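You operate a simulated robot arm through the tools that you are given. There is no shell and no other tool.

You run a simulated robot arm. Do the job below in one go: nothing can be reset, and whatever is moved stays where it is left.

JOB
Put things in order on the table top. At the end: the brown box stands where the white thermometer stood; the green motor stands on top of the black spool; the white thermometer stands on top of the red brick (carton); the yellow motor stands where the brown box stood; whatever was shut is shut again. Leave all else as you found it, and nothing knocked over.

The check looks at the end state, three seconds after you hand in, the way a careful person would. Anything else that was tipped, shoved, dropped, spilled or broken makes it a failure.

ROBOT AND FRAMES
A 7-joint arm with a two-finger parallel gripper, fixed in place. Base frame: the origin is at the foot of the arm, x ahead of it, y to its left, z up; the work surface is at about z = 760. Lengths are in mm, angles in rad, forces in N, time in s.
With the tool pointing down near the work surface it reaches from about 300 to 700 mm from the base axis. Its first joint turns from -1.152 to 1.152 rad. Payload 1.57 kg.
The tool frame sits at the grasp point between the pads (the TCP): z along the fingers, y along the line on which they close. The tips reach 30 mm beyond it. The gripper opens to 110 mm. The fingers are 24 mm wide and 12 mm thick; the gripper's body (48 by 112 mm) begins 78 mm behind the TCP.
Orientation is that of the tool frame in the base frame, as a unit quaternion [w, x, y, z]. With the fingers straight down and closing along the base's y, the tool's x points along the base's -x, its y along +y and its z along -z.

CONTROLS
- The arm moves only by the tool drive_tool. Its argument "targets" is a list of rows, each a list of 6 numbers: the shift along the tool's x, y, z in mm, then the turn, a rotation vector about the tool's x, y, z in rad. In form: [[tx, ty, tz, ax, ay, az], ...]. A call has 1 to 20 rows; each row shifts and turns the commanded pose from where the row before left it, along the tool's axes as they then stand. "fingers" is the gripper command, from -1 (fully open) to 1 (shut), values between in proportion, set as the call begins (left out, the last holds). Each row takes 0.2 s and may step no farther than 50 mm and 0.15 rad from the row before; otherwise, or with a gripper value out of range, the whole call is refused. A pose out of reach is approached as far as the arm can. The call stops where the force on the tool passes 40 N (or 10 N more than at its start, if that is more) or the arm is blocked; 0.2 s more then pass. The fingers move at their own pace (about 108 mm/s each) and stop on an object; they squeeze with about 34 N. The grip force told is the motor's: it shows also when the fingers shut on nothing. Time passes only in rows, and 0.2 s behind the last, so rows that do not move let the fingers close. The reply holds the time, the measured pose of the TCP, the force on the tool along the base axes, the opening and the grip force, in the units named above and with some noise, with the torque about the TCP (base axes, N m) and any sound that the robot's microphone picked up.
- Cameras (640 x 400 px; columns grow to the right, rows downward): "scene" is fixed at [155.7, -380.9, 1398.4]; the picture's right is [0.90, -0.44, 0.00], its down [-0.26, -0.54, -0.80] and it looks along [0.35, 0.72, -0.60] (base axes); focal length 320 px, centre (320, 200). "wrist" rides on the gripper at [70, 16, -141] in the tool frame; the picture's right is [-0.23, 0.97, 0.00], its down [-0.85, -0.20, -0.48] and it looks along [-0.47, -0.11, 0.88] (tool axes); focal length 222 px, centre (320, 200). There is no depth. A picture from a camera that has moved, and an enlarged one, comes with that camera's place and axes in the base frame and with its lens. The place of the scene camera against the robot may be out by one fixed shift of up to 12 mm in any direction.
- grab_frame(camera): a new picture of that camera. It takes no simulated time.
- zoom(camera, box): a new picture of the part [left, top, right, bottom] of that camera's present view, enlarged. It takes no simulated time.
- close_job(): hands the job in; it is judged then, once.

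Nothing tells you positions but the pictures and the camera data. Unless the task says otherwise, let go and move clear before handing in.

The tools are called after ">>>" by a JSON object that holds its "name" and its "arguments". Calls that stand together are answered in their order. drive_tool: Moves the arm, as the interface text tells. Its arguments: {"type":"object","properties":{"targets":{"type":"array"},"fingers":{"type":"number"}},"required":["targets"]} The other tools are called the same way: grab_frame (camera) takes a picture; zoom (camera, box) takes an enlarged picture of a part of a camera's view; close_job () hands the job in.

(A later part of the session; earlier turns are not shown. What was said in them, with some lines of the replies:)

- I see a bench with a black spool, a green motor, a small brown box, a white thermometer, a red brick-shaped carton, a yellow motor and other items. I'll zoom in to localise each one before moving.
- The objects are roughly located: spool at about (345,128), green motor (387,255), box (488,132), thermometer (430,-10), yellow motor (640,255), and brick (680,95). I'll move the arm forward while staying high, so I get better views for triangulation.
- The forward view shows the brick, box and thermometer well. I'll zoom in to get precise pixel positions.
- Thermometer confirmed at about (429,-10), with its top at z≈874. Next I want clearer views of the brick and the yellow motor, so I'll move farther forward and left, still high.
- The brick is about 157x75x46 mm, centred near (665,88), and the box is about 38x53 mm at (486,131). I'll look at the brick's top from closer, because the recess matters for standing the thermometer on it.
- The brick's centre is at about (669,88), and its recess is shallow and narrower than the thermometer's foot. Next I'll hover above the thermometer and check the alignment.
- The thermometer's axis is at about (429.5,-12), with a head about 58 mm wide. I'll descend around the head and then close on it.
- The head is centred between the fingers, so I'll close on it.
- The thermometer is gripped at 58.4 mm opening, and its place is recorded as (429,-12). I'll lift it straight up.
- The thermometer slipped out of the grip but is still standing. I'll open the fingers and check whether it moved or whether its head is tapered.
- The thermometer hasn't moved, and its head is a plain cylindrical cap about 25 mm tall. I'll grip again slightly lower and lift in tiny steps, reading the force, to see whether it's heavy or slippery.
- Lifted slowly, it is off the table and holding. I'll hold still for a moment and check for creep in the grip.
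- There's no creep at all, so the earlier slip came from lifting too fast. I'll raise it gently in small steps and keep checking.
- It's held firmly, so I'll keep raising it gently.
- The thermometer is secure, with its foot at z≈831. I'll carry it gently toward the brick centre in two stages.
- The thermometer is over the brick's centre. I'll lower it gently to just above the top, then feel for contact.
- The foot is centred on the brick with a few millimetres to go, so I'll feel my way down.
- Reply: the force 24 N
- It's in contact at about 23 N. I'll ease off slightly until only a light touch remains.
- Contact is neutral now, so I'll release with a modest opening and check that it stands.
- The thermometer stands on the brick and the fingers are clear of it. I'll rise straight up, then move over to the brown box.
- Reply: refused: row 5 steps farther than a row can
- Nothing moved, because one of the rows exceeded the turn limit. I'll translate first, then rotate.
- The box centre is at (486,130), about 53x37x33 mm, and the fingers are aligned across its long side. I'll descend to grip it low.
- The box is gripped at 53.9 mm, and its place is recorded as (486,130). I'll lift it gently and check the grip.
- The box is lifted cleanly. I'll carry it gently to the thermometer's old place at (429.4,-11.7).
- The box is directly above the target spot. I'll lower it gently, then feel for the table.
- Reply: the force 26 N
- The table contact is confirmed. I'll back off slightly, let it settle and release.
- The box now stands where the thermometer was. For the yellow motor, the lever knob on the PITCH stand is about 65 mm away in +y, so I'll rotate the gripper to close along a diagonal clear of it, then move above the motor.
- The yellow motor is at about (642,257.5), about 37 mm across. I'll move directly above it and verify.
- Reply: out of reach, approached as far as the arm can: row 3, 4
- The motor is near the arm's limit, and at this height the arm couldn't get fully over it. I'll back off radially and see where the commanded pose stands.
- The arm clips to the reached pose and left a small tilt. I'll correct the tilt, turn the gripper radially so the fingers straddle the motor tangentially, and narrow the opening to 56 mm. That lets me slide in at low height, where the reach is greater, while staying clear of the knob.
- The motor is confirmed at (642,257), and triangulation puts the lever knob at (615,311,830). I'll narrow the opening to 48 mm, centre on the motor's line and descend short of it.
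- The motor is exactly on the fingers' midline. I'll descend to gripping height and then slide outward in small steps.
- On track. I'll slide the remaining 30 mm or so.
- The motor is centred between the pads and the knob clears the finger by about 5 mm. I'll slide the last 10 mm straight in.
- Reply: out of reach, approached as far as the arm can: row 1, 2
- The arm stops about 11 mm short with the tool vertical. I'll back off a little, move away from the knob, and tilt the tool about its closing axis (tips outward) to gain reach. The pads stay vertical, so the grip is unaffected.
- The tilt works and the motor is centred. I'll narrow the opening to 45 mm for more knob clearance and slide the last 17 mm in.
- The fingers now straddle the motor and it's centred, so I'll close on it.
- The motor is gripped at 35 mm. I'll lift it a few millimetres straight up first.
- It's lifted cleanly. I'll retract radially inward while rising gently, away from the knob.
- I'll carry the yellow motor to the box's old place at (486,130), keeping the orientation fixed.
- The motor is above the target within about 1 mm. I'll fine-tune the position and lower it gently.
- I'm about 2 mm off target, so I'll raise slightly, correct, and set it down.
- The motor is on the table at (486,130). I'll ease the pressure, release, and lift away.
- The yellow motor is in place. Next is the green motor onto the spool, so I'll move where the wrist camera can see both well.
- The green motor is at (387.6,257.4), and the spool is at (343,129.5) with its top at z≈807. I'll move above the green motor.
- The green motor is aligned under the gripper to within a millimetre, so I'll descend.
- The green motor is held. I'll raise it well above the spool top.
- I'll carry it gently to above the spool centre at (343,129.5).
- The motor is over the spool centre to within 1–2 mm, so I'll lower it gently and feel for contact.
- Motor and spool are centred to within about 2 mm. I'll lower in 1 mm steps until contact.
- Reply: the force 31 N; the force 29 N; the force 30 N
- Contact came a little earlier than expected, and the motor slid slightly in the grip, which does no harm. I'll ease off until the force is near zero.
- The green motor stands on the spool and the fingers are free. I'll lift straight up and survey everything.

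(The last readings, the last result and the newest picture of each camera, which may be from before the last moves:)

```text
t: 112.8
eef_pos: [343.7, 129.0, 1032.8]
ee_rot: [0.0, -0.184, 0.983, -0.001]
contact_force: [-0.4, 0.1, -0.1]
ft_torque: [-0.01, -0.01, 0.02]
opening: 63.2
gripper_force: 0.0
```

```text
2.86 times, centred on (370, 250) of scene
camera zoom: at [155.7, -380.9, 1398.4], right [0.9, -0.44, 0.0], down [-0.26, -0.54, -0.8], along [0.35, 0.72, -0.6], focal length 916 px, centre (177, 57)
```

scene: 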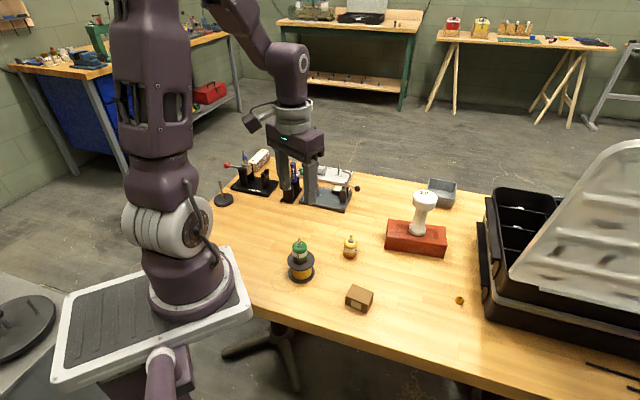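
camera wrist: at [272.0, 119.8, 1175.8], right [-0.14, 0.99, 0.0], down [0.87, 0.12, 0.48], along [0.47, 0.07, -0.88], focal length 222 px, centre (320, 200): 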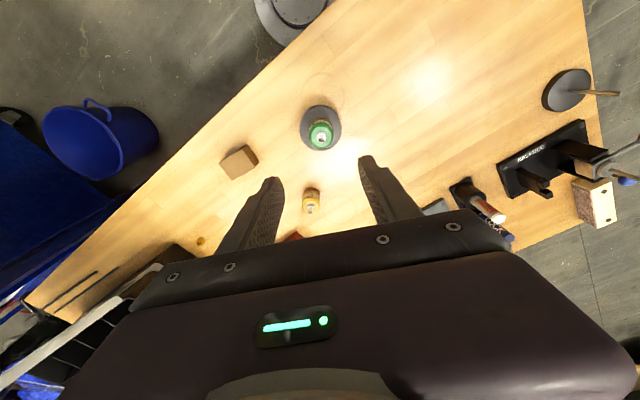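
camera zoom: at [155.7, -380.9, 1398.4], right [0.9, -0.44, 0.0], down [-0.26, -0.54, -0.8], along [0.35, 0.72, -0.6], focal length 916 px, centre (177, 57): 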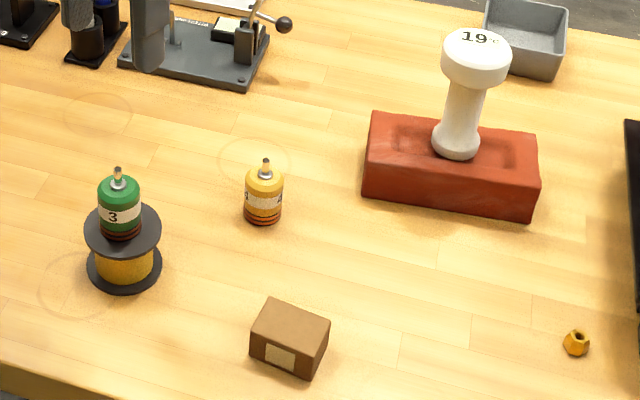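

Everything matches the goal, and the brick, spool and lever are where they started. I'll move the arm well clear and take a final close look.

>>> {"name": "drive_tool", "arguments": {"targets": [[0, 0, -30, 0, 0, 0], [0, 0, -30, 0, 0, 0], [0, 0, 0, 0, 0, 0], [0, 0, 0, 0, 0, 0], [0, 0, 0, 0, 0, 0]]}}

>>> {"name": "zoom", "arguments": {"camera": "scene", "box": [370, 170, 470, 270]}}

>>> {"name": "zoom", "arguments": {"camera": "scene", "box": [270, 220, 390, 320]}}

>>> {"name": "zoom", "arguments": {"camera": "scene", "box": [200, 130, 380, 240]}}

```text
t: 114.0
eef_pos: [342.5, 129.7, 1091.1]
ee_rot: [0.0, -0.183, 0.983, -0.001]
contact_force: [0.2, -0.1, -0.7]
ft_torque: [0.0, -0.02, -0.01]
opening: 63.3
gripper_force: 0.0
```

```text
4.00 times, centred on (420, 220) of scene
camera zoom: at [155.7, -380.9, 1398.4], right [0.9, -0.44, 0.0], down [-0.26, -0.54, -0.8], along [0.35, 0.72, -0.6], focal length 1282 px, centre (-80, 120)
```

zoom: 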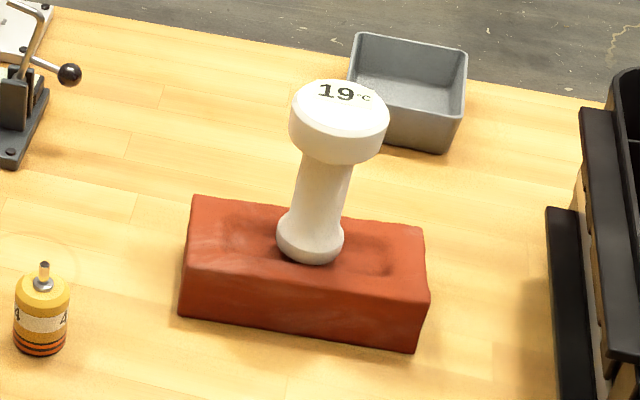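

```text
4.00 times, centred on (330, 270) of scene
camera zoom: at [155.7, -380.9, 1398.4], right [0.9, -0.44, 0.0], down [-0.26, -0.54, -0.8], along [0.35, 0.72, -0.6], focal length 1282 px, centre (280, -80)
```

zoom: 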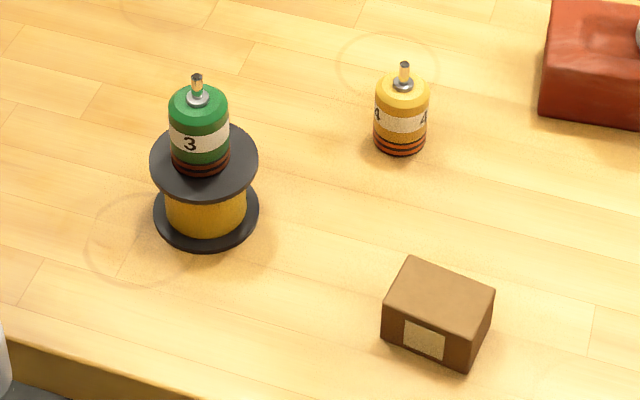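

```text
3.56 times, centred on (290, 185) of scene
camera zoom: at [155.7, -380.9, 1398.4], right [0.9, -0.44, 0.0], down [-0.26, -0.54, -0.8], along [0.35, 0.72, -0.6], focal length 1140 px, centre (427, 253)
```

zoom: 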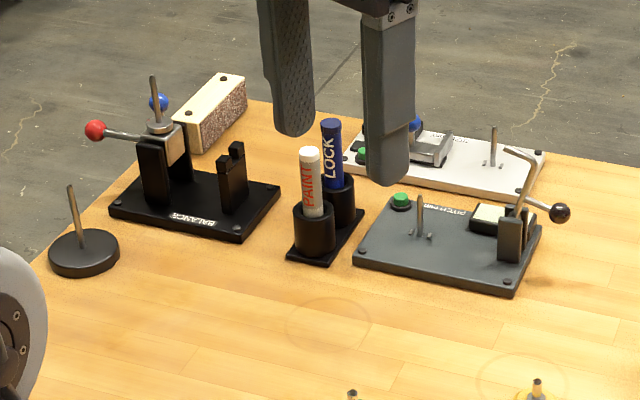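

The thermometer is upright on the brick, the green motor is on the spool, the yellow motor is at the box's old place, and the box is at the thermometer's old place. Nothing else was disturbed, so I'm handing in.

>>> {"name": "close_job", "arguments": {}}

```text
The job is handed in.
```

I've handed the job in, and the last pictures show everything where you asked for it. The end check hasn't come back to me.

- **Brown box:** it stands where the white thermometer stood, about (429, -12).
- **Green motor:** it stands upright on the black spool, centred to within about 2 mm.
- **White thermometer:** it stands upright at the centre of the red brick.
- **Yellow motor:** it stands where the brown box stood, about (486, 130).
- **Shut things:** I opened nothing, so there was nothing to shut again.

Two small slips happened along the way, both harmless. The thermometer slid out of the grip on the first lift and stayed standing in place. The green motor slid about 2 mm in the fingers as it touched the spool.

The brick, the spool and the lever next to the yellow motor look the same as at the start. The gripper is open and the arm is well above the table.
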